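You operate a simulated robot arm through the tools that you are given. There is no shell and no other tool. Be economical: measure what you need, move in short steps, check, and stop when the job is done.

You are at the controls of a simulated two-armed robot. One attempt, no reset.

## Task
Pick up the white bottle labelled "soap" from the top of the wash bench with one hand, pass it to the other hand and put it in the used tray of the panels two rack. Set down upright: white bottle.

The check looks at the end state, three seconds after you hand in, the way a careful person would. Anything else that was tipped, shoved, dropped, spilled or broken makes it a failure.

## Robot
Two 7-joint arms with two-finger parallel grippers on one trunk, on a base that drives. Base frame: it is fixed to the floor where the robot stands at the start and does not move with it; the origin is under the middle of the robot, x ahead of it, y to its left, z up. Lengths are in mm, angles in rad, forces in N, time in s.
The left shoulder is at the start at [50, 165, 1080], the right one opposite. With the tool pointing down near the work surface each hand reaches from about 240 to 700 mm from the robot's upright axis, wherever it stands, measured 20 degrees to its own side. Places, roughly: used tray of the panels two rack [-3200, 2700, 700]. Payload 3.91 kg a hand.
Tool frame (each hand has its own): the origin (TCP) lies between the finger pads and is the grasp point; the fingertips stand 30 mm ahead of it; z points along the fingers, y is the line along which they close. The gripper opens to 110 mm. The fingers are 20 mm wide and 10 mm thick; the gripper's body (48 by 112 mm) begins 55 mm behind the TCP.
Orientation is that of the tool frame in the base frame, as [roll, pitch, yaw] about the fixed x, y, z axes, in that order (R = Rz(yaw) Ry(pitch) Rx(roll)). With the fingers straight down and closing along the base's y, the tool's x points along the base's -x, its y along +y and its z along -z.

## Interface
- The arms move only by the tool move_arm. It takes "left_commands", "right_commands" or both (then of equal length, played together; a hand with none holds still); each is a list of rows, each an object (a shift or turn left out is 0, a gripper value left out holds the last) with "rotation": the turn, a rotation vector about the tool's x, y, z in units of 120 degrees (1.0 is 120 degrees), a list of three; "offset": the shift along the tool's x, y, z in units of 500 mm (1.0 is 500 mm), a list of three; "jaw": the closure, from 0 (fully open) to 1 (shut). In form: [{"rotation": [rx, ry, rz], "offset": [dx, dy, dz], "jaw": jaw}, ...]. A call has 1 to 10 rows; each row is the pose to reach, as a shift and turn from the pose commanded when the call began, along the tool's axes at that moment. A call with a number of a shift or a turn outside -1 to 1 is refused whole. Rows are played at 5 a second. More than 50 mm and 0.15 rad between two rows, or a gripper value outside its range, and nothing of the call is played. Where a pose cannot be reached the arm comes as near as it can. A force on the tool above 40 N (or 10 N above the force at the start of the call, whichever is more), or a blocked arm, ends the call early, and 0.2 s more pass. The fingers move at their own pace (about 45 mm/s each) and stop on an object; they squeeze with about 27 N. The grip force told is the motor's: it shows also when the fingers shut on nothing. Time passes only in rows, and 0.2 s behind the last, so rows that repeat a pose let the fingers close. The reply holds the time, the measured pose of the TCP, the force on the tool along the base axes, the opening and the grip force, in the units named above and with some noise, with the torque about the TCP (base axes, N m) and any sound that the robot's microphone picked up.
- Cameras (640 x 400 px; columns grow to the right, rows downward): "scene" is now at [116.9, -25.3, 1258.9]; the picture's right is [-0.28, -0.96, 0.00], its down [-0.48, 0.14, -0.87] and it looks along [0.83, -0.24, -0.50] (base axes); focal length 249 px, centre (320, 200). "left" rides on the left gripper at [72, -17, -103] in its tool frame; the picture's right is [0.23, 0.97, 0.00], its down [-0.76, 0.18, -0.62] and it looks along [-0.61, 0.14, 0.78] (tool axes); focal length 222 px, centre (320, 200). "right" rides on the right gripper at [72, 17, -103] in its tool frame; the picture's right is [-0.23, 0.97, 0.00], its down [-0.76, -0.18, -0.62] and it looks along [-0.61, -0.14, 0.78] (tool axes); focal length 222 px, centre (320, 200). There is no depth. A picture from a camera that has moved, and an enlarged one, comes with that camera's place and axes in the base frame and with its lens.
- get_image(camera): a new picture of that camera. It takes no simulated time.
- slide_trunk(by): slides the trunk up (or, below 0, down) by that many mm; the arms and the scene camera ride with it, the base frame stays. It gives what a move gives, with no picture.
- roll_base(legs): drives the robot by 1 to 6 legs, each [ahead, left, turn to the left] in mm, mm and rad, along the robot's own axes; the way and the turn of a leg run together, so that a leg with both is an arc; at most 1500 mm and 3.142 rad a leg. The arms and the cameras ride along, it lands a little off, and it stops where it bumps. It gives what a move gives.
- turn_head(pan, tilt): turns the head with the scene camera to pan (to the left, within 1.396 rad either way) and tilt (down, from -0.506 to 1.204), counted from straight ahead of the robot. It gives what a move gives.
- enlarge(camera, box): a new picture of the part [left, top, right, bottom] of that camera's present view, enlarged. It takes no simulated time.
- close_job(): hands the job in; it is judged then, once.

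Go step by step. Nothing tells you exact positions but the pictures and the camera data: compare them with the known pose of the tool, close in by small moves and look again before you grip or let go. The budget is 120 turns and 88 pictures, counting those below and the enlarged ones. Unless the task says otherwise, let go and move clear before handing in, and close with one line.

The tools are called after "Call:" as name(argument=value, ...) on one line, values as JSON. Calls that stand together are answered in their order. move_arm: Moves the arms, as the interface text tells. Its arguments: {"type":"object","properties":{"left_commands":{"type":"array"},"right_commands":{"type":"array"}},"required":[]} The other tools are called the same way: slide_trunk (by) slides the trunk up or down; roll_base (legs) drives the base; turn_head (pan, tilt) turns the head that bears the scene camera; get_image (camera) takes a picture; enlarge (camera, box) takes an enlarged picture of a part of a camera's view; close_job () hands the job in.

At the start:

```text
time_s: 0.0
left_position: [478.1, 43.1, 1030.8]
left_ee_rot: [3.141, 0.0, 3.141]
left_ft_force: [0.1, 0.3, 0.4]
left_wrist_torque: [0.01, 0.02, 0.01]
left_grip_width: 110.1
left_grasp_force: 0.0
right_position: [348.1, -299.1, 1130.9]
right_ee_rot: [3.141, 0.0, -3.141]
right_ft_force: [-0.5, -0.4, -0.6]
right_wrist_torque: [-0.03, -0.01, -0.01]
right_grip_width: 110.0
right_grasp_force: 0.1
trunk travel left (down, up): [-300.0, 203.0]
robot x, y, heading: [1.8, -2.0, -0.002]
head pan, tilt: [-0.286, 0.525]
```

scene: 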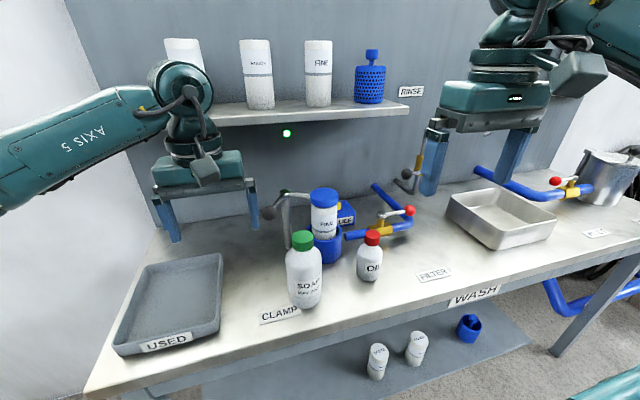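
right: 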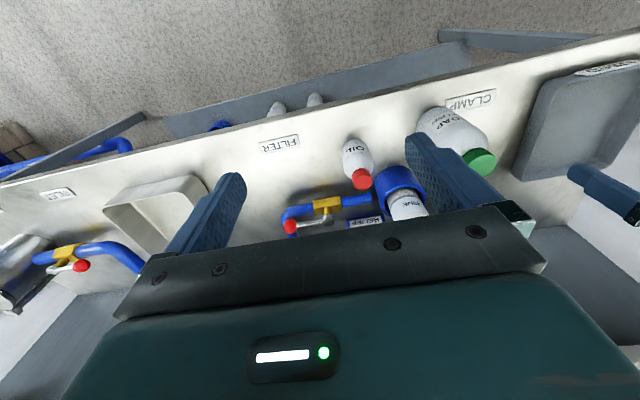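
left: 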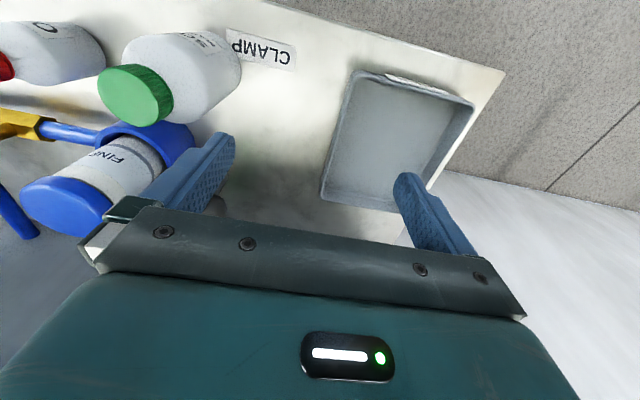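

The soap bottle (green cap) stands at about [475, -93], roughly 170 mm tall. I'll look closer before planning the grasp.

Call:
enlarge(camera="scene", box=[220, 160, 460, 330])

Call:
enlarge(camera="right", box=[320, 80, 560, 230])

```text
2.35 times, centred on (340, 245) of scene
camera zoom: at [116.9, -25.3, 1258.9], right [-0.28, -0.96, 0.0], down [-0.48, 0.14, -0.87], along [0.83, -0.24, -0.5], focal length 587 px, centre (273, 94)
```

zoom: 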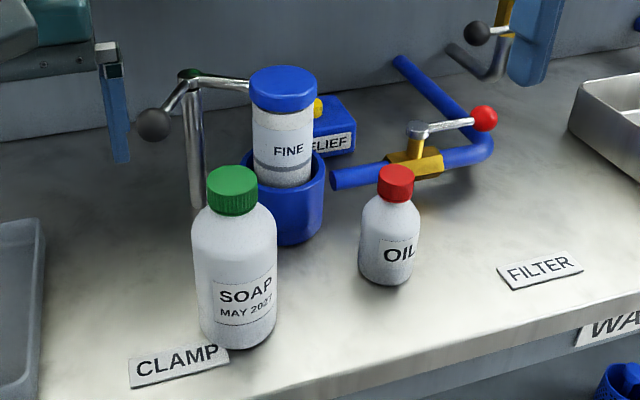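

```text
2.67 times, centred on (440, 155) of right
camera zoom: at [276.6, -280.7, 1234.0], right [0.23, 0.97, 0.0], down [0.76, -0.18, 0.62], along [0.61, -0.14, -0.78], focal length 592 px, centre (0, 320)
```

zoom: 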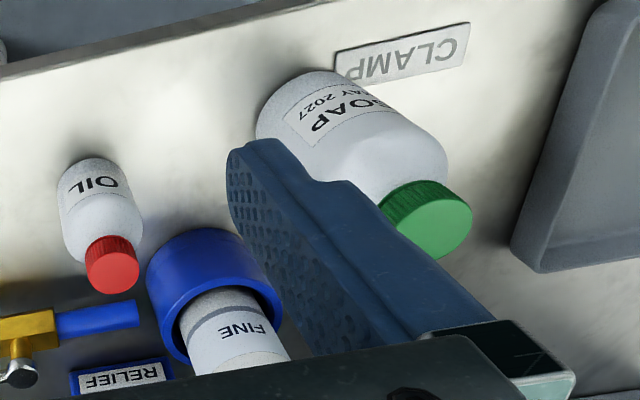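

The bottle is about 74 mm wide and 162 mm tall, centred near [488, -98]. Before choosing the grasp I want to see the rack and the way there, so I'll look left.

Call:
turn_head(pan=1.396, tilt=0.3)

Call:
get_image(camera="scene")

Call:
turn_head(pan=-1.396, tilt=0.3)

Call:
get_image(camera="scene")

```text
time_s: 1.7
left_position: [478.6, 42.2, 1032.7]
left_ee_rot: [3.141, 0.0, -3.14]
left_ft_force: [-0.3, 0.0, -0.6]
left_wrist_torque: [0.01, 0.02, 0.02]
left_grip_width: 109.8
left_grasp_force: 0.1
right_position: [348.6, -298.6, 1131.3]
right_ee_rot: [-3.14, 0.001, -3.141]
right_ft_force: [0.6, -0.2, 0.3]
right_wrist_torque: [0.0, -0.01, -0.02]
right_grip_width: 110.4
right_grasp_force: 0.1
trunk travel left (down, up): [-300.0, 203.0]
robot x, y, heading: [-1.1, -0.9, -0.001]
head pan, tilt: [1.396, 0.3]
```

```text
82 pictures are left
camera scene: at [46.5, 92.2, 1279.7], right [0.98, -0.17, 0.0], down [-0.05, -0.29, -0.96], along [0.17, 0.94, -0.3], focal length 249 px, centre (320, 200)
```

scene: 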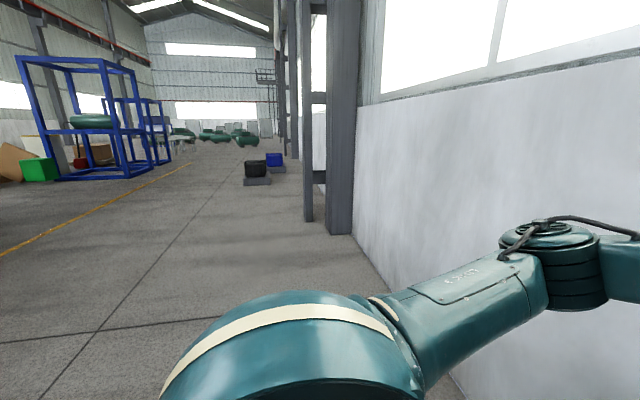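

```text
time_s: 4.2
left_position: [478.1, 41.5, 1032.2]
left_ee_rot: [-3.142, 0.0, 3.14]
left_ft_force: [-0.6, 0.2, 0.2]
left_wrist_torque: [-0.02, 0.01, 0.02]
left_grip_width: 109.8
left_grasp_force: 0.0
right_position: [348.8, -298.5, 1130.3]
right_ee_rot: [3.141, 0.001, -3.14]
right_ft_force: [-0.4, -0.5, -0.2]
right_wrist_torque: [0.01, -0.02, 0.0]
right_grip_width: 109.8
right_grasp_force: 0.0
trunk travel left (down, up): [-300.0, 203.0]
robot x, y, heading: [3.0, -0.0, -0.004]
head pan, tilt: [-1.396, 0.3]
```

```text
81 pictures are left
camera scene: at [46.5, -91.6, 1279.7], right [-0.98, -0.17, 0.0], down [-0.05, 0.29, -0.96], along [0.17, -0.94, -0.3], focal length 249 px, centre (320, 200)
```

scene: 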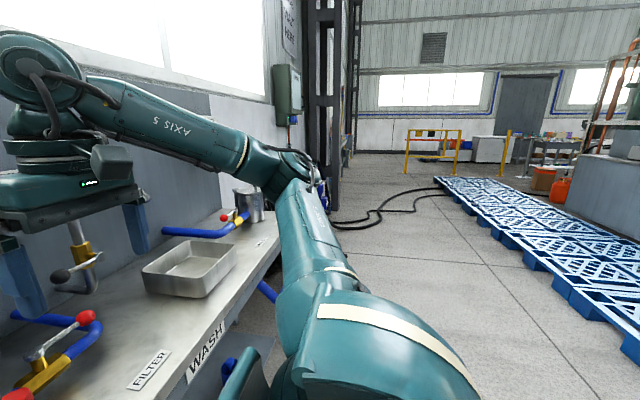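

Floor to the left is open; the rack is behind. I'll back off from the bench, turn left a little and look toward the rack before picking.

Call:
roll_base(legs=[[-450, 0, 0], [0, 0, 1.3]])

Call:
turn_head(pan=1.1, tilt=0.25)

Call:
get_image(camera="scene")

```text
time_s: 10.1
left_position: [-356.2, 469.3, 1032.0]
left_ee_rot: [3.141, 0.0, -1.856]
left_ft_force: [0.0, -0.2, 0.2]
left_wrist_torque: [0.01, 0.0, -0.05]
left_grip_width: 110.3
left_grasp_force: 0.1
right_position: [-65.3, 248.2, 1130.8]
right_ee_rot: [-3.14, 0.001, -1.858]
right_ft_force: [-0.6, 1.0, 0.1]
right_wrist_torque: [0.0, -0.04, -0.02]
right_grip_width: 109.8
right_grasp_force: 0.0
trunk travel left (down, up): [-300.0, 203.0]
robot x, y, heading: [-451.8, -6.3, 1.286]
head pan, tilt: [-1.396, 0.3]
```

```text
time_s: 12.3
left_position: [-356.7, 469.0, 1032.0]
left_ee_rot: [3.141, 0.0, -1.854]
left_ft_force: [0.1, 0.6, 0.3]
left_wrist_torque: [0.0, 0.0, 0.0]
left_grip_width: 110.2
left_grasp_force: 0.0
right_position: [-65.8, 248.1, 1130.7]
right_ee_rot: [3.141, 0.002, -1.856]
right_ft_force: [0.4, 0.2, 0.8]
right_wrist_torque: [-0.01, 0.03, -0.05]
right_grip_width: 109.7
right_grasp_force: 0.1
trunk travel left (down, up): [-300.0, 203.0]
robot x, y, heading: [-451.7, -2.8, 1.282]
head pan, tilt: [1.1, 0.25]
```

```text
80 pictures are left
camera scene: at [-509.5, 90.3, 1284.4], right [0.69, 0.73, 0.0], down [0.18, -0.17, -0.97], along [-0.7, 0.67, -0.25], focal length 249 px, centre (320, 200)
```

scene: 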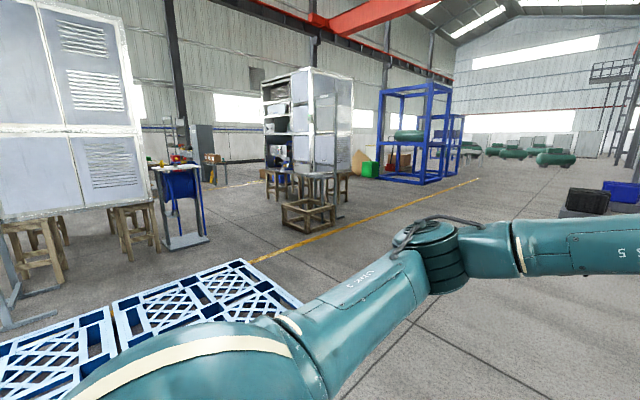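

The rack's position projects to about pixel (323, 176), where a grey cabinet stands on trestles. I'll enlarge it.

Call:
enlarge(camera="scene", box=[230, 50, 390, 250])

Call:
enlarge(camera="scene", box=[100, 90, 260, 290])

```text
2.00 times, centred on (310, 150) of scene
camera zoom: at [-509.5, 90.3, 1284.4], right [0.69, 0.73, 0.0], down [0.18, -0.17, -0.97], along [-0.7, 0.67, -0.25], focal length 499 px, centre (340, 300)
```

zoom: 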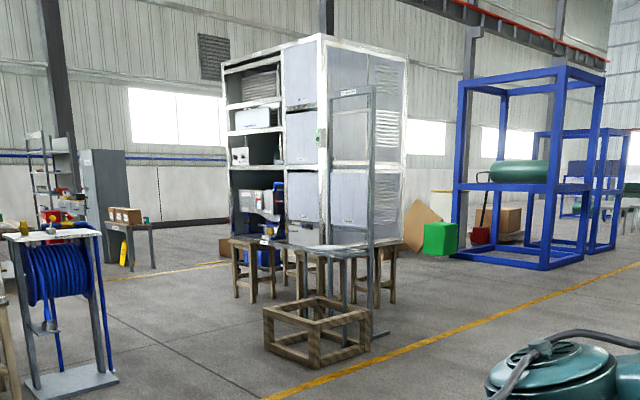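

```text
2.00 times, centred on (180, 190) of scene
camera zoom: at [-509.5, 90.3, 1284.4], right [0.69, 0.73, 0.0], down [0.18, -0.17, -0.97], along [-0.7, 0.67, -0.25], focal length 499 px, centre (600, 220)
```

zoom: 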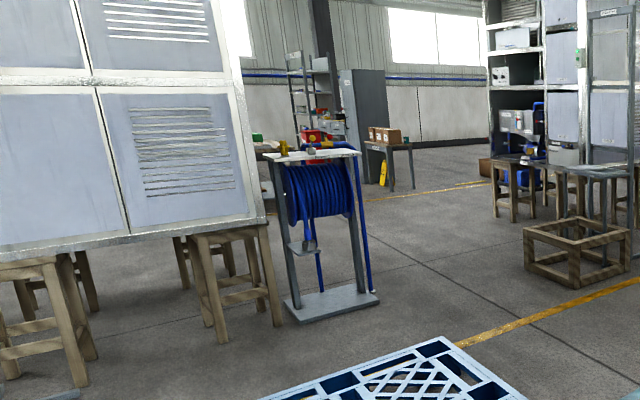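

Call:
enlarge(camera="scene", box=[290, 85, 350, 225])

```text
2.86 times, centred on (320, 155) of scene
camera zoom: at [-509.5, 90.3, 1284.4], right [0.69, 0.73, 0.0], down [0.18, -0.17, -0.97], along [-0.7, 0.67, -0.25], focal length 713 px, centre (320, 329)
```

zoom: 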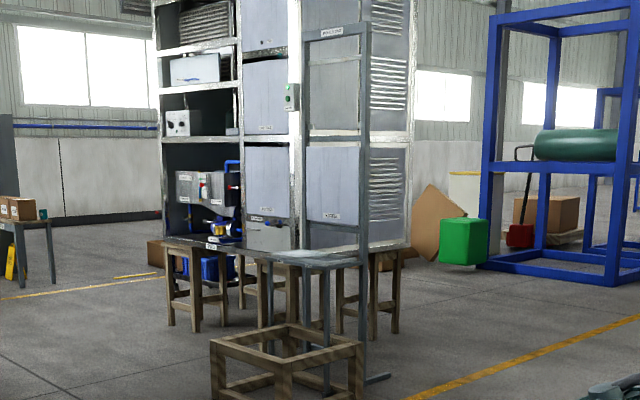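

The rack seems to be a frame with a shelf at about 700 height, in front of the cabinet. I'll drive nearer (clear of the pallets) to see how it opens, since that decides the grasp.

Call:
roll_base(legs=[[0, 0, 0.29], [1500, 0, 0], [300, 0, 0], [0, 0, 1.3], [700, 0, 0]])

Call:
turn_head(pan=-0.2, tilt=0.3)

Call:
get_image(camera="scene")

```text
time_s: 29.0
left_position: [-1627.6, 2023.8, 1031.9]
left_ee_rot: [-3.14, 0.0, -0.218]
left_ft_force: [0.3, -0.4, -0.2]
left_wrist_torque: [0.02, 0.02, -0.02]
left_grip_width: 109.8
left_grasp_force: 0.1
right_position: [-1427.3, 2329.5, 1130.4]
right_ee_rot: [3.141, -0.001, -0.22]
right_ft_force: [-0.5, -0.1, -0.2]
right_wrist_torque: [-0.02, 0.02, -0.01]
right_grip_width: 109.8
right_grasp_force: 0.1
trunk travel left (down, up): [-300.0, 203.0]
robot x, y, heading: [-1152.3, 1966.9, 2.922]
head pan, tilt: [1.1, 0.25]
```

```text
time_s: 30.4
left_position: [-1629.3, 2024.8, 1031.8]
left_ee_rot: [-3.141, 0.0, -0.22]
left_ft_force: [0.0, -0.1, -0.6]
left_wrist_torque: [-0.01, -0.01, -0.01]
left_grip_width: 110.0
left_grasp_force: 0.0
right_position: [-1428.1, 2330.2, 1130.6]
right_ee_rot: [-3.141, -0.002, -0.221]
right_ft_force: [0.6, 0.3, -0.2]
right_wrist_torque: [-0.01, -0.02, -0.01]
right_grip_width: 110.1
right_grasp_force: 0.1
trunk travel left (down, up): [-300.0, 203.0]
robot x, y, heading: [-1152.7, 1959.5, 2.921]
head pan, tilt: [-0.201, 0.3]
```

```text
76 pictures are left
camera scene: at [-1264.5, 2007.5, 1279.7], right [0.41, 0.91, 0.0], down [0.27, -0.12, -0.96], along [-0.87, 0.39, -0.3], focal length 249 px, centre (320, 200)
```

scene: 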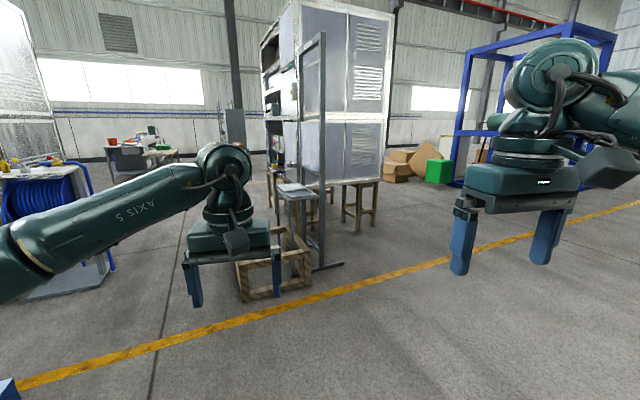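

Call:
enlarge(camera="scene", box=[215, 20, 375, 310])

Call:
enlarge(camera="scene", box=[255, 150, 345, 210])

```text
1.38 times, centred on (295, 165) of scene
camera zoom: at [-1264.5, 2007.5, 1279.7], right [0.41, 0.91, 0.0], down [0.27, -0.12, -0.96], along [-0.87, 0.39, -0.3], focal length 344 px, centre (354, 248)
```

zoom: 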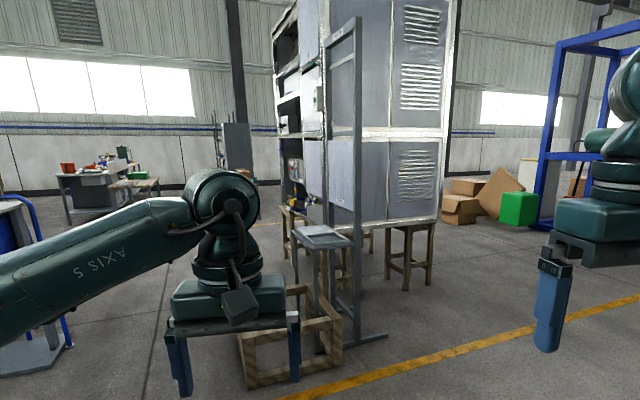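

```text
6.67 times, centred on (300, 180) of scene
camera zoom: at [-1264.5, 2007.5, 1279.7], right [0.41, 0.91, 0.0], down [0.27, -0.12, -0.96], along [-0.87, 0.39, -0.3], focal length 1663 px, centre (453, 333)
```

zoom: 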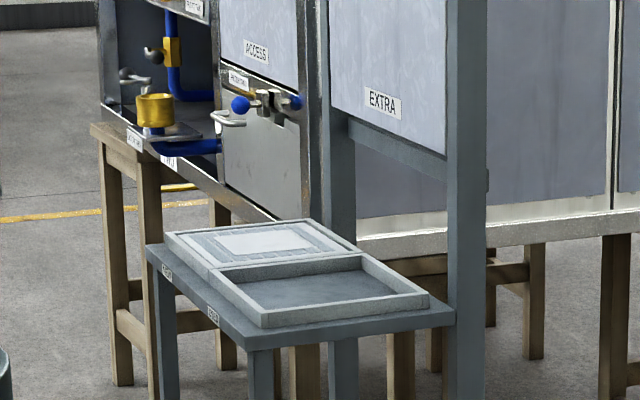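

The rack faces -y: two low trays side by side on an open shelf, hanging panels behind. Plan: right hand picks the bottle low with a forward-tilted grasp, left hand takes it from above near its shoulder and sets it down from above. Driving back to the bench now.

Call:
roll_base(legs=[[-700, 0, 0], [0, 0, -1.35], [-1500, 0, 0], [-300, 0, 0], [0, 0, -1.571]])

Call:
turn_head(pan=0.0, tilt=0.5)

Call:
get_image(camera="scene")

```text
time_s: 49.9
left_position: [-4.3, 100.2, 1031.9]
left_ee_rot: [3.14, -0.002, -3.118]
left_ft_force: [-0.4, 1.1, -0.3]
left_wrist_torque: [-0.02, -0.01, 0.01]
left_grip_width: 110.0
left_grasp_force: 0.0
right_position: [-125.8, -246.3, 1130.6]
right_ee_rot: [3.141, 0.0, -3.118]
right_ft_force: [-0.3, 0.3, -0.2]
right_wrist_torque: [0.02, 0.02, 0.0]
right_grip_width: 110.0
right_grasp_force: 0.1
trunk travel left (down, up): [-300.0, 203.0]
robot x, y, heading: [-485.3, 44.1, 0.02]
head pan, tilt: [-0.201, 0.3]
```

```text
time_s: 50.6
left_position: [-4.5, 99.9, 1031.3]
left_ee_rot: [3.141, -0.001, -3.116]
left_ft_force: [0.0, 0.2, 0.4]
left_wrist_torque: [0.0, -0.01, 0.0]
left_grip_width: 110.0
left_grasp_force: 0.0
right_position: [-127.3, -245.5, 1130.9]
right_ee_rot: [3.141, -0.001, -3.117]
right_ft_force: [0.1, 0.1, 0.5]
right_wrist_torque: [-0.01, 0.0, 0.0]
right_grip_width: 109.9
right_grasp_force: 0.2
trunk travel left (down, up): [-300.0, 203.0]
robot x, y, heading: [-482.9, 47.2, 0.02]
head pan, tilt: [0.0, 0.499]
```

```text
73 pictures are left
camera scene: at [-361.0, 48.0, 1261.3], right [0.02, -1.0, 0.0], down [-0.48, -0.01, -0.88], along [0.88, 0.02, -0.48], focal length 249 px, centre (320, 200)
```

scene: 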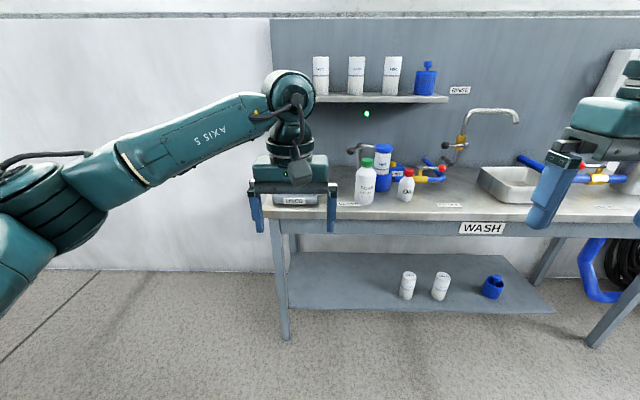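

The bench is back in view and the bottle estimate holds (about [490, -100]). Clear of the bench, I'll move the left hand aside and pitch the right hand to 30° below horizontal at bottle height.

Call:
move_arm(right_commands=[{"rotation": [0, -0.0625, 0], "offset": [-0.035, 0.049, 0.054], "jaw": 0}, {"rotation": [0, -0.125, 0], "offset": [-0.07, 0.098, 0.108]}, {"rotation": [0, -0.1875, 0], "offset": [-0.105, 0.148, 0.162]}, {"rotation": [0, -0.25, 0], "offset": [-0.14, 0.197, 0.216]}, {"rotation": [0, -0.3125, 0], "offset": [-0.175, 0.246, 0.27]}, {"rotation": [0, -0.375, 0], "offset": [-0.21, 0.295, 0.324]}, {"rotation": [0, -0.4375, 0], "offset": [-0.245, 0.345, 0.378]}, {"rotation": [0, -0.5, 0], "offset": [-0.28, 0.394, 0.432]}], left_commands=[{"offset": [0, 0.08, 0], "jaw": 0}, {"offset": [0, 0.16, 0]}, {"offset": [0, 0.24, 0]}, {"offset": [0, 0.32, 0]}, {"offset": [0, 0.32, 0]}, {"offset": [0, 0.32, 0]}, {"offset": [0, 0.32, 0]}, {"offset": [0, 0.32, 0]}])

Call:
get_image(camera="scene")

```text
time_s: 52.4
left_position: [-7.0, 259.9, 1034.1]
left_ee_rot: [-3.141, 0.0, -3.117]
left_ft_force: [0.2, 0.5, -0.1]
left_wrist_torque: [-0.04, -0.02, 0.0]
left_grip_width: 110.1
left_grasp_force: 0.0
right_position: [9.3, -44.0, 914.5]
right_ee_rot: [3.14, 1.047, -3.116]
right_ft_force: [-0.3, -0.2, 0.2]
right_wrist_torque: [0.04, 0.0, -0.02]
right_grip_width: 110.2
right_grasp_force: 0.0
trunk travel left (down, up): [-300.0, 203.0]
robot x, y, heading: [-480.4, 45.6, 0.022]
head pan, tilt: [0.0, 0.499]
```

```text
72 pictures are left
camera scene: at [-360.8, 48.4, 1261.3], right [0.02, -1.0, 0.0], down [-0.48, -0.01, -0.88], along [0.88, 0.02, -0.48], focal length 249 px, centre (320, 200)
```

scene: 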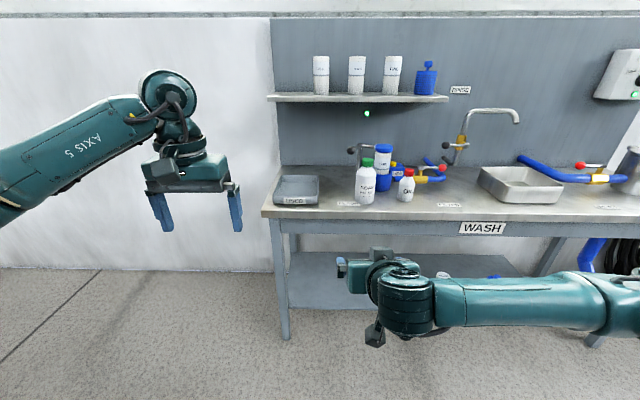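

Hand posed. Driving forward toward the bench, stopping short of the bottle.

Call:
roll_base(legs=[[310, -52, -0.022]])

Call:
get_image(camera="scene")

Call:
get_image(camera="right")

```text
time_s: 54.6
left_position: [308.6, 198.8, 1033.7]
left_ee_rot: [-3.141, 0.0, -3.141]
left_ft_force: [0.2, -0.3, -0.2]
left_wrist_torque: [0.01, 0.01, -0.02]
left_grip_width: 109.9
left_grasp_force: 0.1
right_position: [319.7, -104.4, 915.2]
right_ee_rot: [3.14, 1.047, 3.14]
right_ft_force: [0.9, -0.2, -0.1]
right_wrist_torque: [-0.02, -0.02, 0.01]
right_grip_width: 110.1
right_grasp_force: 0.1
trunk travel left (down, up): [-300.0, 203.0]
robot x, y, heading: [-172.0, -1.8, -0.0]
head pan, tilt: [0.0, 0.499]
```

```text
71 pictures are left
camera scene: at [-49.2, -2.8, 1261.2], right [0.0, -1.0, 0.0], down [-0.48, 0.0, -0.88], along [0.88, 0.0, -0.48], focal length 249 px, centre (320, 200)
```

scene: 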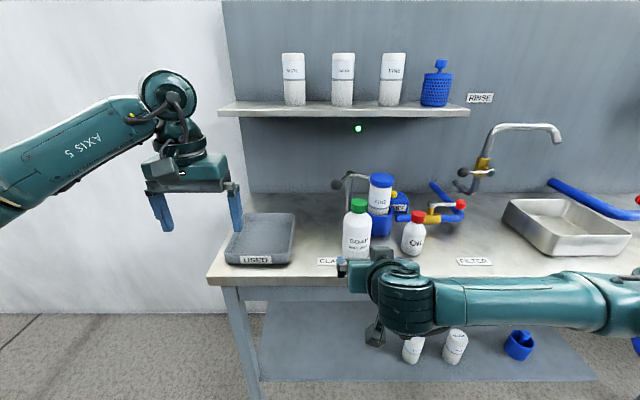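

```text
70 pictures are left
camera right: at [193.9, -87.1, 904.4], right [0.11, 0.97, 0.2], down [-0.16, -0.18, 0.97], along [0.98, -0.14, 0.13], focal length 222 px, centre (320, 200)
```

right: 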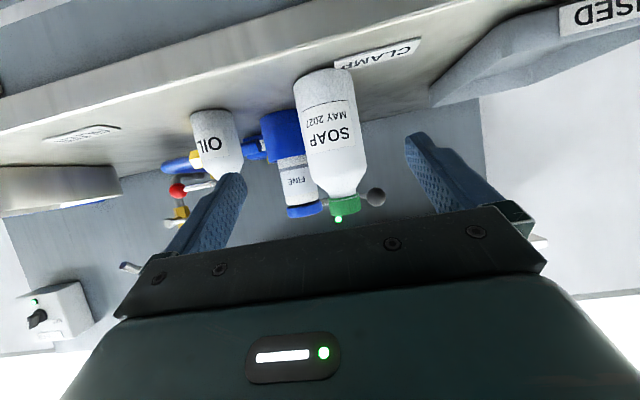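

Bottle axis is at about [487, -98]. I'll line up and advance along the tool axis, stopping about 45 mm short to check.

Call:
move_arm(right_commands=[{"offset": [-0.053, 0.012, 0], "jaw": 0}, {"offset": [-0.053, 0.012, 0.08]}, {"offset": [-0.053, 0.012, 0.16]}, {"offset": [-0.053, 0.012, 0.24]}, {"offset": [-0.053, 0.012, 0.24]}])

Call:
get_image(camera="scene")

Call:
get_image(camera="right")

```text
time_s: 55.8
left_position: [308.5, 200.2, 1033.9]
left_ee_rot: [-3.142, -0.001, -3.14]
left_ft_force: [-0.3, -0.5, -0.9]
left_wrist_torque: [0.01, -0.01, 0.01]
left_grip_width: 110.3
left_grasp_force: 0.1
right_position: [436.0, -99.5, 878.8]
right_ee_rot: [-3.141, 1.047, -3.141]
right_ft_force: [-0.4, -0.5, -0.7]
right_wrist_torque: [0.01, -0.01, 0.02]
right_grip_width: 109.9
right_grasp_force: 0.1
trunk travel left (down, up): [-300.0, 203.0]
robot x, y, heading: [-172.7, -1.7, 0.001]
head pan, tilt: [0.0, 0.499]
```

```text
69 pictures are left
camera scene: at [-49.6, -2.8, 1261.3], right [0.0, -1.0, 0.0], down [-0.48, 0.0, -0.88], along [0.88, 0.0, -0.48], focal length 249 px, centre (320, 200)
```

scene: 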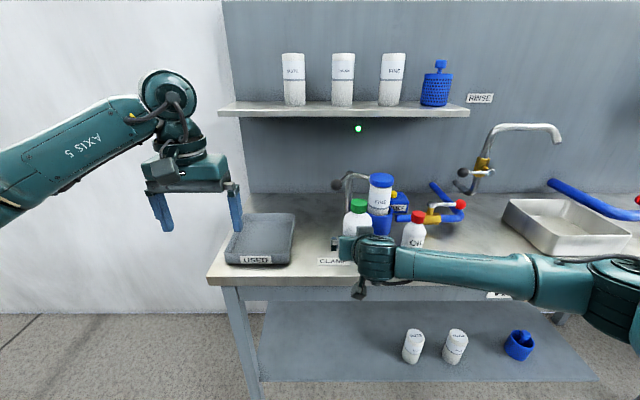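

```text
68 pictures are left
camera right: at [308.9, -81.0, 867.4], right [0.11, 0.97, 0.2], down [-0.16, -0.18, 0.97], along [0.98, -0.14, 0.13], focal length 222 px, centre (320, 200)
```

right: 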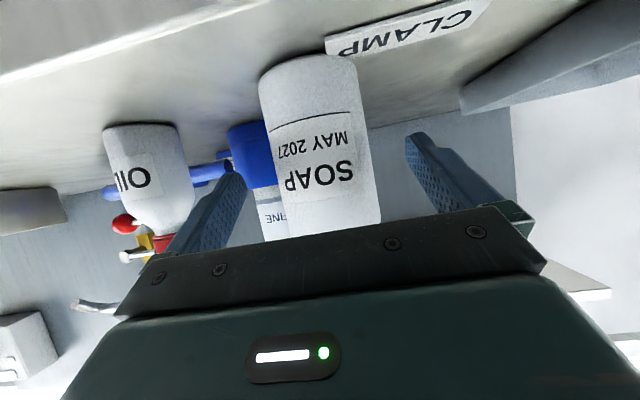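

Centred between the fingers. Advancing the last 47 mm and closing.

Call:
move_arm(right_commands=[{"offset": [0, 0.003, 0.05], "jaw": 0}, {"offset": [0, 0.003, 0.094]}, {"offset": [0, 0.003, 0.094]}, {"offset": [0, 0.003, 0.094], "jaw": 1}, {"offset": [0, 0.003, 0.094], "jaw": 1}, {"offset": [0, 0.003, 0.094], "jaw": 1}, {"offset": [0, 0.003, 0.094], "jaw": 1}, {"offset": [0, 0.003, 0.094], "jaw": 1}])

Call:
get_image(camera="right")

Call:
enlarge(camera="scene", box=[260, 160, 480, 300])

```text
time_s: 57.6
left_position: [307.8, 199.1, 1032.2]
left_ee_rot: [3.141, 0.0, 3.141]
left_ft_force: [0.4, -1.2, 0.3]
left_wrist_torque: [-0.01, 0.02, 0.03]
left_grip_width: 110.0
left_grasp_force: 0.0
right_position: [477.1, -99.0, 855.8]
right_ee_rot: [3.141, 1.046, 3.141]
right_ft_force: [-0.2, -1.6, -0.6]
right_wrist_torque: [-0.2, -0.06, -0.02]
right_grip_width: 71.1
right_grasp_force: 27.8
trunk travel left (down, up): [-300.0, 203.0]
robot x, y, heading: [-170.1, -5.9, 0.001]
head pan, tilt: [0.0, 0.499]
```

```text
67 pictures are left
camera right: at [351.7, -80.3, 844.6], right [0.11, 0.97, 0.2], down [-0.16, -0.18, 0.97], along [0.98, -0.14, 0.13], focal length 222 px, centre (320, 200)
```

right: 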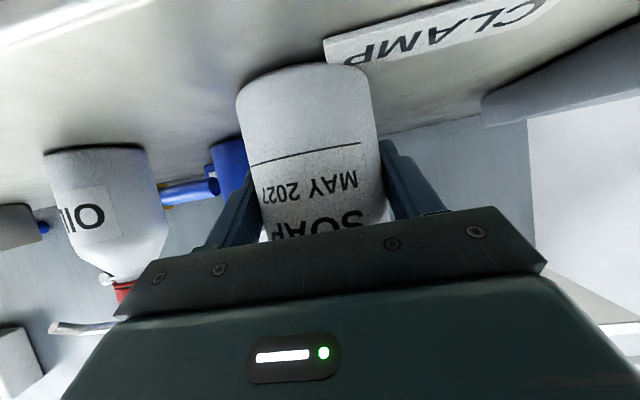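

```text
2.86 times, centred on (370, 230) of scene
camera zoom: at [-49.5, -2.9, 1261.3], right [0.0, -1.0, 0.0], down [-0.48, 0.0, -0.88], along [0.88, 0.0, -0.48], focal length 713 px, centre (177, 114)
```

zoom: 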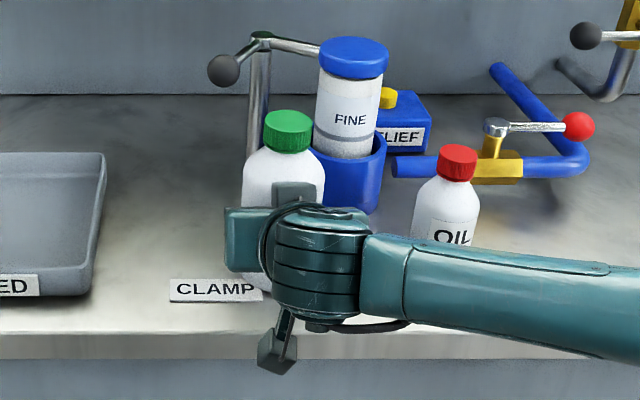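

Gripped at 71 mm width. Lifting straight up.

Call:
move_arm(right_commands=[{"offset": [-0.0346, 0, -0.02], "jaw": 1}, {"offset": [-0.0866, 0, -0.05]}, {"offset": [-0.1386, 0, -0.08]}, {"offset": [-0.1905, 0, -0.11]}, {"offset": [-0.2425, 0, -0.14]}, {"offset": [-0.2425, 0, -0.14]}])

Call:
get_image(camera="scene")

```text
time_s: 59.0
left_position: [308.4, 200.2, 1032.4]
left_ee_rot: [-3.14, -0.001, -3.141]
left_ft_force: [0.5, 0.0, 1.2]
left_wrist_torque: [0.02, 0.01, 0.02]
left_grip_width: 110.0
left_grasp_force: 0.2
right_position: [476.6, -99.1, 993.6]
right_ee_rot: [3.141, 1.043, -3.141]
right_ft_force: [-0.8, 1.0, -5.3]
right_wrist_torque: [0.01, 0.02, 0.01]
right_grip_width: 70.8
right_grasp_force: 26.8
trunk travel left (down, up): [-300.0, 203.0]
robot x, y, heading: [-168.1, -5.1, -0.001]
head pan, tilt: [0.0, 0.499]
```

```text
65 pictures are left
camera scene: at [-48.9, -2.9, 1261.2], right [0.0, -1.0, 0.0], down [-0.48, 0.0, -0.88], along [0.88, 0.0, -0.48], focal length 249 px, centre (320, 200)
```

scene: 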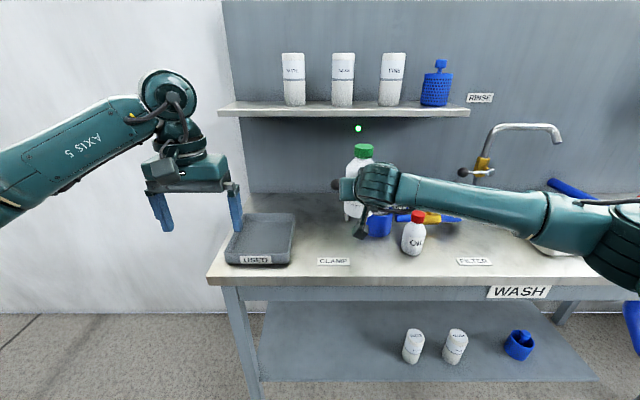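

Lifted cleanly (~0.55 kg). Backing off from the bench before the handover.

Call:
roll_base(legs=[[-400, 0, 0]])

Call:
move_arm(right_commands=[{"offset": [0.04, 0.045, -0.069], "jaw": 1}, {"offset": [0.08, 0.09, -0.138]}, {"offset": [0.12, 0.135, -0.208]}, {"offset": [0.16, 0.18, -0.277]}, {"offset": [0.16, 0.18, -0.277]}])

Call:
get_image(camera="scene")

Call:
get_image(camera="left")

```text
time_s: 61.4
left_position: [-80.5, 203.0, 1033.4]
left_ee_rot: [-3.14, 0.0, -3.132]
left_ft_force: [0.1, -0.5, 0.0]
left_wrist_torque: [-0.01, -0.03, 0.02]
left_grip_width: 109.7
left_grasp_force: 0.1
right_position: [90.3, -94.5, 994.7]
right_ee_rot: [-3.141, 1.047, -3.131]
right_ft_force: [0.6, 0.3, -5.7]
right_wrist_torque: [0.0, 0.01, 0.01]
right_grip_width: 71.1
right_grasp_force: 27.3
trunk travel left (down, up): [-300.0, 203.0]
robot x, y, heading: [-557.2, -2.2, 0.011]
head pan, tilt: [0.0, 0.499]
```

```text
time_s: 62.6
left_position: [-80.8, 201.7, 1033.3]
left_ee_rot: [-3.14, 0.0, -3.13]
left_ft_force: [-0.7, 0.5, 0.7]
left_wrist_torque: [0.04, 0.03, 0.01]
left_grip_width: 109.8
left_grasp_force: 0.1
right_position: [-70.0, -7.3, 994.4]
right_ee_rot: [3.141, 1.046, -3.133]
right_ft_force: [0.1, 0.5, -5.5]
right_wrist_torque: [-0.01, 0.02, -0.03]
right_grip_width: 70.7
right_grasp_force: 27.2
trunk travel left (down, up): [-300.0, 203.0]
robot x, y, heading: [-556.8, -3.4, 0.009]
head pan, tilt: [0.0, 0.499]
```

```text
64 pictures are left
camera scene: at [-435.6, -3.5, 1261.2], right [0.01, -1.0, 0.0], down [-0.48, -0.01, -0.88], along [0.88, 0.01, -0.48], focal length 249 px, centre (320, 200)
```

scene: 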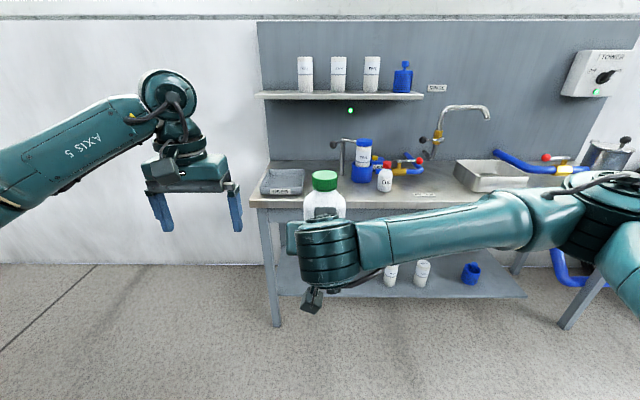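

```text
63 pictures are left
camera left: at [-153.4, 185.0, 1135.1], right [-0.24, 0.97, 0.0], down [0.76, 0.19, 0.62], along [0.6, 0.15, -0.78], focal length 222 px, centre (320, 200)
```

left: 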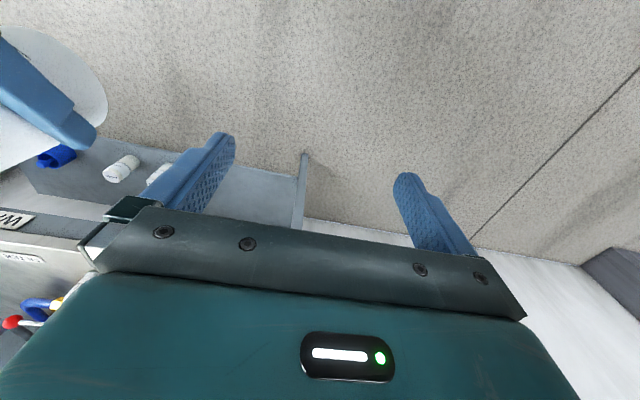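

Bottle axis is at about [-58, -7], base z ≈ 939, cap top ≈ 1101. I'll bring the left hand up and over it, fingers down.

Call:
move_arm(left_commands=[{"offset": [0, 0, -0.09], "jaw": 0}, {"offset": [0, 0, -0.18]}, {"offset": [0, 0, -0.27]}, {"offset": [-0.008, -0.084, -0.27]}, {"offset": [-0.016, -0.168, -0.27]}, {"offset": [-0.024, -0.252, -0.27]}, {"offset": [-0.033, -0.335, -0.27]}, {"offset": [-0.041, -0.418, -0.27]}, {"offset": [-0.041, -0.418, -0.27]}])

Call:
get_image(camera="left")

Call:
get_image(camera="scene")

```text
time_s: 64.6
left_position: [-58.4, -5.7, 1169.5]
left_ee_rot: [3.14, -0.001, -3.131]
left_ft_force: [0.3, -1.0, -0.3]
left_wrist_torque: [0.03, -0.01, 0.0]
left_grip_width: 109.9
left_grasp_force: 0.0
right_position: [-68.8, -7.5, 993.6]
right_ee_rot: [3.141, 1.045, -3.132]
right_ft_force: [-0.4, 0.2, -5.5]
right_wrist_torque: [0.04, 0.02, 0.01]
right_grip_width: 70.6
right_grasp_force: 26.9
trunk travel left (down, up): [-300.0, 203.0]
robot x, y, heading: [-560.2, -4.9, 0.012]
head pan, tilt: [0.0, 0.499]
```

```text
62 pictures are left
camera left: at [-131.2, -24.4, 1272.0], right [-0.24, 0.97, 0.0], down [0.76, 0.19, 0.62], along [0.6, 0.15, -0.78], focal length 222 px, centre (320, 200)
```

left: 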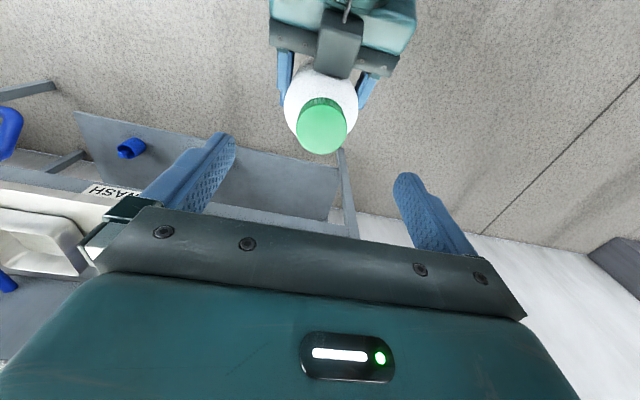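

```text
61 pictures are left
camera scene: at [-435.7, -3.1, 1261.2], right [0.01, -1.0, 0.0], down [-0.48, -0.01, -0.88], along [0.88, 0.01, -0.48], focal length 249 px, centre (320, 200)
```

scene: 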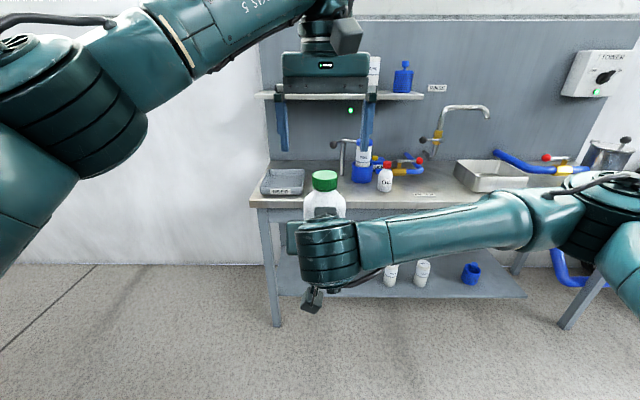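

From the left camera the bottle axis is at about [-66, -8]. Small correction, then part descent and check.

Call:
move_arm(left_commands=[{"offset": [0.014, -0.004, 0.05], "jaw": 0}, {"offset": [0.014, -0.004, 0.1]}, {"offset": [0.014, -0.004, 0.15]}, {"offset": [0.014, -0.004, 0.15]}])

Call:
get_image(camera="left")

Call:
enlarge(camera="scene", box=[240, 90, 420, 270])

```text
time_s: 65.6
left_position: [-65.1, -9.5, 1094.0]
left_ee_rot: [3.139, -0.001, -3.131]
left_ft_force: [-0.4, 0.5, -0.3]
left_wrist_torque: [-0.03, 0.0, 0.01]
left_grip_width: 110.2
left_grasp_force: 0.1
right_position: [-69.8, -7.6, 995.8]
right_ee_rot: [3.141, 1.046, -3.131]
right_ft_force: [-0.3, 0.3, -5.2]
right_wrist_torque: [-0.01, 0.03, 0.02]
right_grip_width: 70.7
right_grasp_force: 27.5
trunk travel left (down, up): [-300.0, 203.0]
robot x, y, heading: [-561.9, -5.5, 0.015]
head pan, tilt: [0.0, 0.499]
```

```text
60 pictures are left
camera left: at [-137.4, -27.0, 1196.2], right [-0.24, 0.97, 0.0], down [0.76, 0.19, 0.62], along [0.6, 0.15, -0.78], focal length 222 px, centre (320, 200)
```

left: 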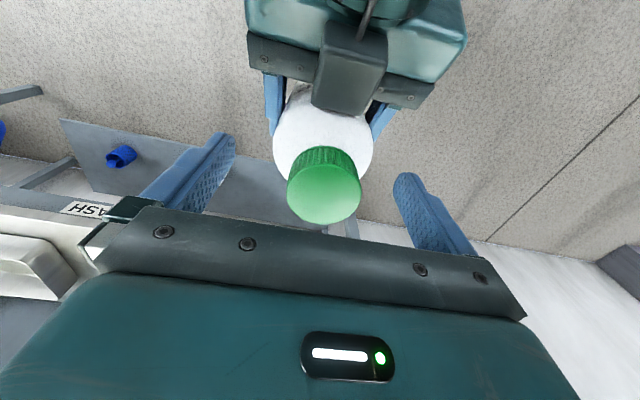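

```text
2.22 times, centred on (330, 180) of scene
camera zoom: at [-435.8, -3.4, 1261.2], right [0.01, -1.0, 0.0], down [-0.48, -0.01, -0.88], along [0.88, 0.01, -0.48], focal length 554 px, centre (298, 244)
```

zoom: 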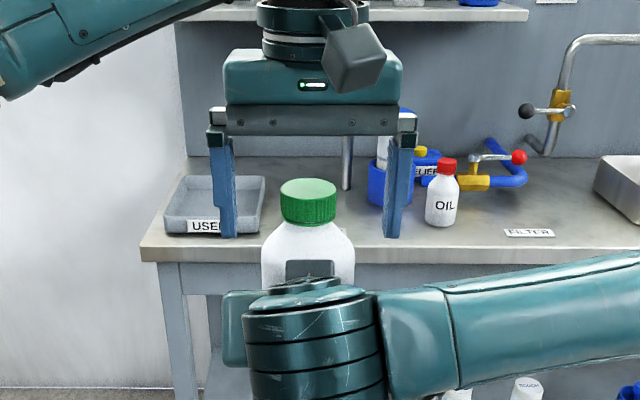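

The cap sits centred between the left fingers, top at z ≈ 1106. Descending to TCP z ≈ 1062 (palm clear of the cap) and closing the left hand.

Call:
move_arm(left_commands=[{"offset": [0.006, 0.002, 0.032], "jaw": 0}, {"offset": [0.006, 0.002, 0.064]}, {"offset": [0.006, 0.002, 0.064]}, {"offset": [0.006, 0.002, 0.064], "jaw": 1}, {"offset": [0.006, 0.002, 0.064], "jaw": 1}, {"offset": [0.006, 0.002, 0.064], "jaw": 1}, {"offset": [0.006, 0.002, 0.064], "jaw": 1}, {"offset": [0.006, 0.002, 0.064], "jaw": 1}])

Call:
enlarge(camera="scene", box=[240, 90, 420, 270])

Call:
get_image(camera="left")

```text
time_s: 67.4
left_position: [-68.0, -7.8, 1062.1]
left_ee_rot: [-3.141, -0.001, -3.132]
left_ft_force: [-0.3, -4.6, 0.2]
left_wrist_torque: [-0.26, -0.07, 0.03]
left_grip_width: 70.1
left_grasp_force: 27.0
right_position: [-70.9, -7.6, 995.6]
right_ee_rot: [3.141, 1.047, -3.131]
right_ft_force: [0.2, 4.7, -4.9]
right_wrist_torque: [-0.04, 0.1, -0.01]
right_grip_width: 71.1
right_grasp_force: 26.6
trunk travel left (down, up): [-300.0, 203.0]
robot x, y, heading: [-557.2, -2.2, 0.011]
head pan, tilt: [0.0, 0.499]
```

```text
2.22 times, centred on (330, 180) of scene
camera zoom: at [-435.7, -3.4, 1261.2], right [0.01, -1.0, 0.0], down [-0.48, -0.01, -0.88], along [0.88, 0.01, -0.48], focal length 554 px, centre (298, 244)
```

zoom: 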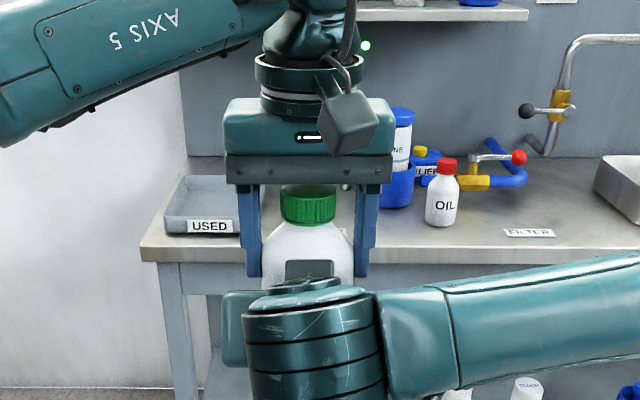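

```text
57 pictures are left
camera left: at [-141.1, -24.9, 1163.8], right [-0.24, 0.97, 0.0], down [0.76, 0.19, 0.62], along [0.6, 0.15, -0.78], focal length 222 px, centre (320, 200)
```

left: 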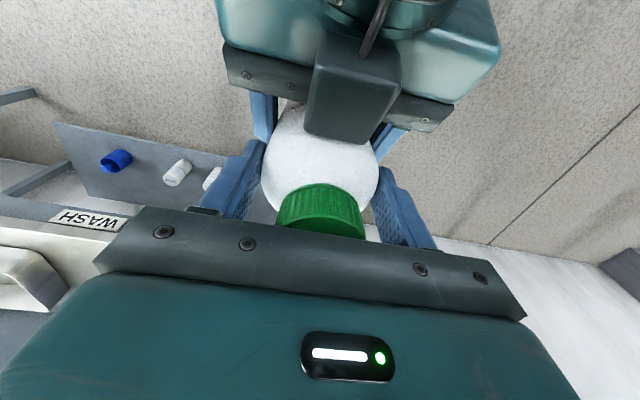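

Left grips firmly (70 mm, 27 N). Opening the right hand and backing it straight away, then out to the right.

Call:
move_arm(right_commands=[{"offset": [0, 0, 0], "jaw": 0}, {"offset": [0, 0, 0], "jaw": 0}, {"offset": [0, 0, 0], "jaw": 0}, {"offset": [0, 0, 0], "jaw": 0}, {"offset": [0.04, 0, -0.069]}, {"offset": [0.08, 0, -0.139]}, {"offset": [0.11, 0, -0.19]}, {"offset": [0.11, 0, -0.19]}])

Call:
get_image(camera="left")

Call:
get_image(camera="scene")

```text
time_s: 69.2
left_position: [-68.1, -6.6, 1061.9]
left_ee_rot: [3.141, -0.001, -3.131]
left_ft_force: [-0.1, 0.0, -0.3]
left_wrist_torque: [0.0, 0.01, 0.03]
left_grip_width: 70.1
left_grasp_force: 26.8
right_position: [-180.6, -6.4, 996.0]
right_ee_rot: [3.142, 1.046, -3.13]
right_ft_force: [0.2, 0.6, -0.5]
right_wrist_torque: [0.03, 0.0, 0.01]
right_grip_width: 110.0
right_grasp_force: 0.0
trunk travel left (down, up): [-300.0, 203.0]
robot x, y, heading: [-554.9, -3.1, 0.008]
head pan, tilt: [0.0, 0.499]
```

```text
56 pictures are left
camera left: at [-140.9, -24.8, 1163.7], right [-0.24, 0.97, 0.0], down [0.76, 0.19, 0.62], along [0.6, 0.15, -0.78], focal length 222 px, centre (320, 200)
```

left: 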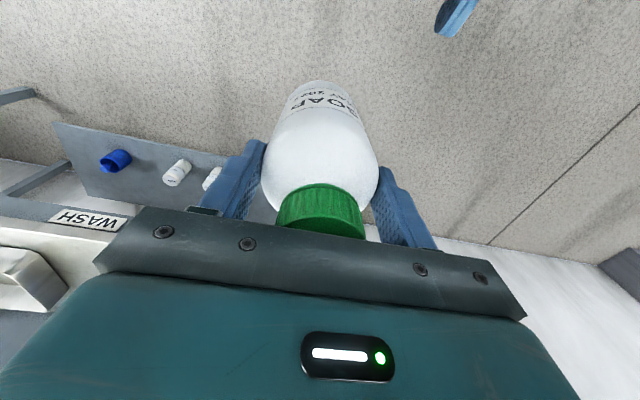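

```text
55 pictures are left
camera scene: at [-435.7, -3.4, 1261.2], right [0.01, -1.0, 0.0], down [-0.48, -0.01, -0.88], along [0.88, 0.01, -0.48], focal length 249 px, centre (320, 200)
```

scene: 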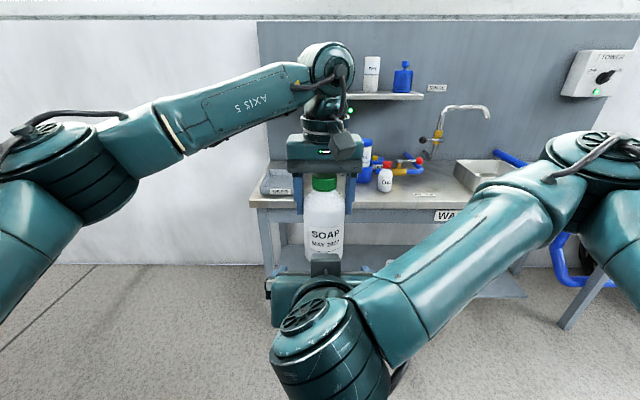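

Handover done; bottle hangs upright in the left hand. Moving the right hand out to the side.

Call:
move_arm(right_commands=[{"offset": [0, -0.09, 0], "jaw": 0}, {"offset": [0, -0.18, 0]}, {"offset": [0, -0.27, 0]}, {"offset": [0, -0.36, 0]}, {"offset": [0, -0.45, 0]}, {"offset": [0, -0.54, 0]}, {"offset": [0, -0.54, 0]}])

Call:
get_image(camera="scene")

```text
time_s: 70.8
left_position: [-66.8, -6.3, 1061.4]
left_ee_rot: [3.141, -0.001, -3.13]
left_ft_force: [-0.1, -1.3, 0.0]
left_wrist_torque: [0.0, 0.02, -0.01]
left_grip_width: 70.3
left_grasp_force: 26.8
right_position: [-121.4, -289.0, 1002.5]
right_ee_rot: [3.141, 1.047, -3.128]
right_ft_force: [-0.2, 0.2, 0.7]
right_wrist_torque: [0.03, 0.0, 0.04]
right_grip_width: 110.0
right_grasp_force: 0.1
right hand out of reach, approached as far as the arm can: row 2, 3, 4, 5, 6, 7
trunk travel left (down, up): [-300.0, 203.0]
robot x, y, heading: [-554.8, -7.2, 0.011]
head pan, tilt: [0.0, 0.499]
```

```text
54 pictures are left
camera scene: at [-435.5, -3.1, 1261.1], right [0.01, -1.0, 0.0], down [-0.48, -0.01, -0.88], along [0.88, 0.01, -0.48], focal length 249 px, centre (320, 200)
```

scene: 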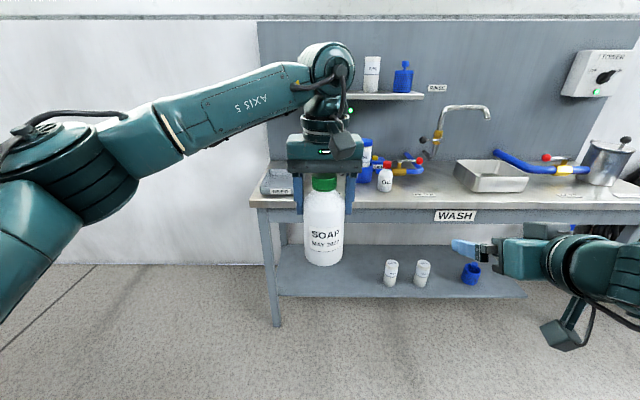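

Tucking the right hand to its downward rest pose, then driving back toward the rack.

Call:
move_arm(right_commands=[{"rotation": [0, 0.0625, 0], "offset": [-0.027, -0.006, -0.021], "jaw": 0}, {"rotation": [0, 0.125, 0], "offset": [-0.053, -0.012, -0.042]}, {"rotation": [0, 0.1875, 0], "offset": [-0.08, -0.019, -0.064]}, {"rotation": [0, 0.25, 0], "offset": [-0.107, -0.025, -0.085]}, {"rotation": [0, 0.3125, 0], "offset": [-0.134, -0.031, -0.106]}, {"rotation": [0, 0.375, 0], "offset": [-0.16, -0.037, -0.127]}, {"rotation": [0, 0.4375, 0], "offset": [-0.187, -0.044, -0.149]}, {"rotation": [0, 0.5, 0], "offset": [-0.214, -0.05, -0.17]}, {"rotation": [0, 0.5, 0], "offset": [-0.214, -0.05, -0.17]}])

Call:
roll_base(legs=[[0, 0, 1.56], [1500, 0, 0], [500, 0, 0], [0, 0, 1.571], [900, 0, 0]])

Call:
turn_head(pan=-0.35, tilt=0.4)

Call:
get_image(camera="scene")

```text
time_s: 72.8
left_position: [-67.8, -5.8, 1062.2]
left_ee_rot: [-3.141, -0.002, -3.129]
left_ft_force: [1.0, 0.0, -0.3]
left_wrist_torque: [0.0, 0.05, 0.02]
left_grip_width: 70.6
left_grasp_force: 26.8
right_position: [-141.6, -319.1, 1136.9]
right_ee_rot: [3.141, -0.002, -3.13]
right_ft_force: [-0.6, 0.0, -0.9]
right_wrist_torque: [0.0, 0.01, -0.02]
right_grip_width: 110.1
right_grasp_force: 0.1
trunk travel left (down, up): [-300.0, 203.0]
robot x, y, heading: [-555.0, -1.8, 0.01]
head pan, tilt: [0.0, 0.499]
```

```text
time_s: 94.7
left_position: [-1968.8, 1928.1, 1062.6]
left_ee_rot: [3.14, 0.001, 0.042]
left_ft_force: [0.1, -0.3, -0.8]
left_wrist_torque: [0.0, -0.01, -0.02]
left_grip_width: 70.2
left_grasp_force: 27.0
right_position: [-1905.5, 2241.6, 1136.4]
right_ee_rot: [-3.14, 0.0, 0.043]
right_ft_force: [0.8, 0.0, 0.4]
right_wrist_torque: [0.02, 0.01, -0.01]
right_grip_width: 110.1
right_grasp_force: 0.1
trunk travel left (down, up): [-300.0, 203.0]
robot x, y, heading: [-1479.6, 1941.2, -3.101]
head pan, tilt: [0.0, 0.499]
```

```text
time_s: 95.5
left_position: [-1970.3, 1927.1, 1061.3]
left_ee_rot: [3.141, -0.001, 0.043]
left_ft_force: [-0.8, -0.7, -0.9]
left_wrist_torque: [0.01, 0.0, 0.0]
left_grip_width: 69.8
left_grasp_force: 26.8
right_position: [-1905.4, 2241.6, 1137.5]
right_ee_rot: [3.14, -0.001, 0.042]
right_ft_force: [0.0, 0.4, -1.1]
right_wrist_torque: [0.01, 0.03, 0.01]
right_grip_width: 109.9
right_grasp_force: 0.0
trunk travel left (down, up): [-300.0, 203.0]
robot x, y, heading: [-1479.0, 1942.9, -3.097]
head pan, tilt: [-0.351, 0.4]
```

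```text
53 pictures are left
camera scene: at [-1597.7, 1968.6, 1270.3], right [0.3, 0.95, 0.0], down [0.37, -0.12, -0.92], along [-0.88, 0.28, -0.39], focal length 249 px, centre (320, 200)
```

scene: 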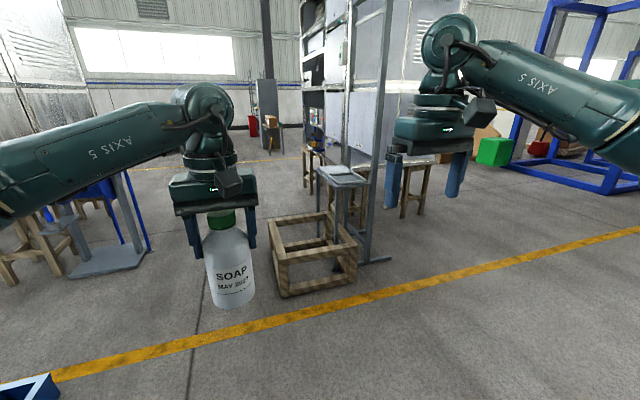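

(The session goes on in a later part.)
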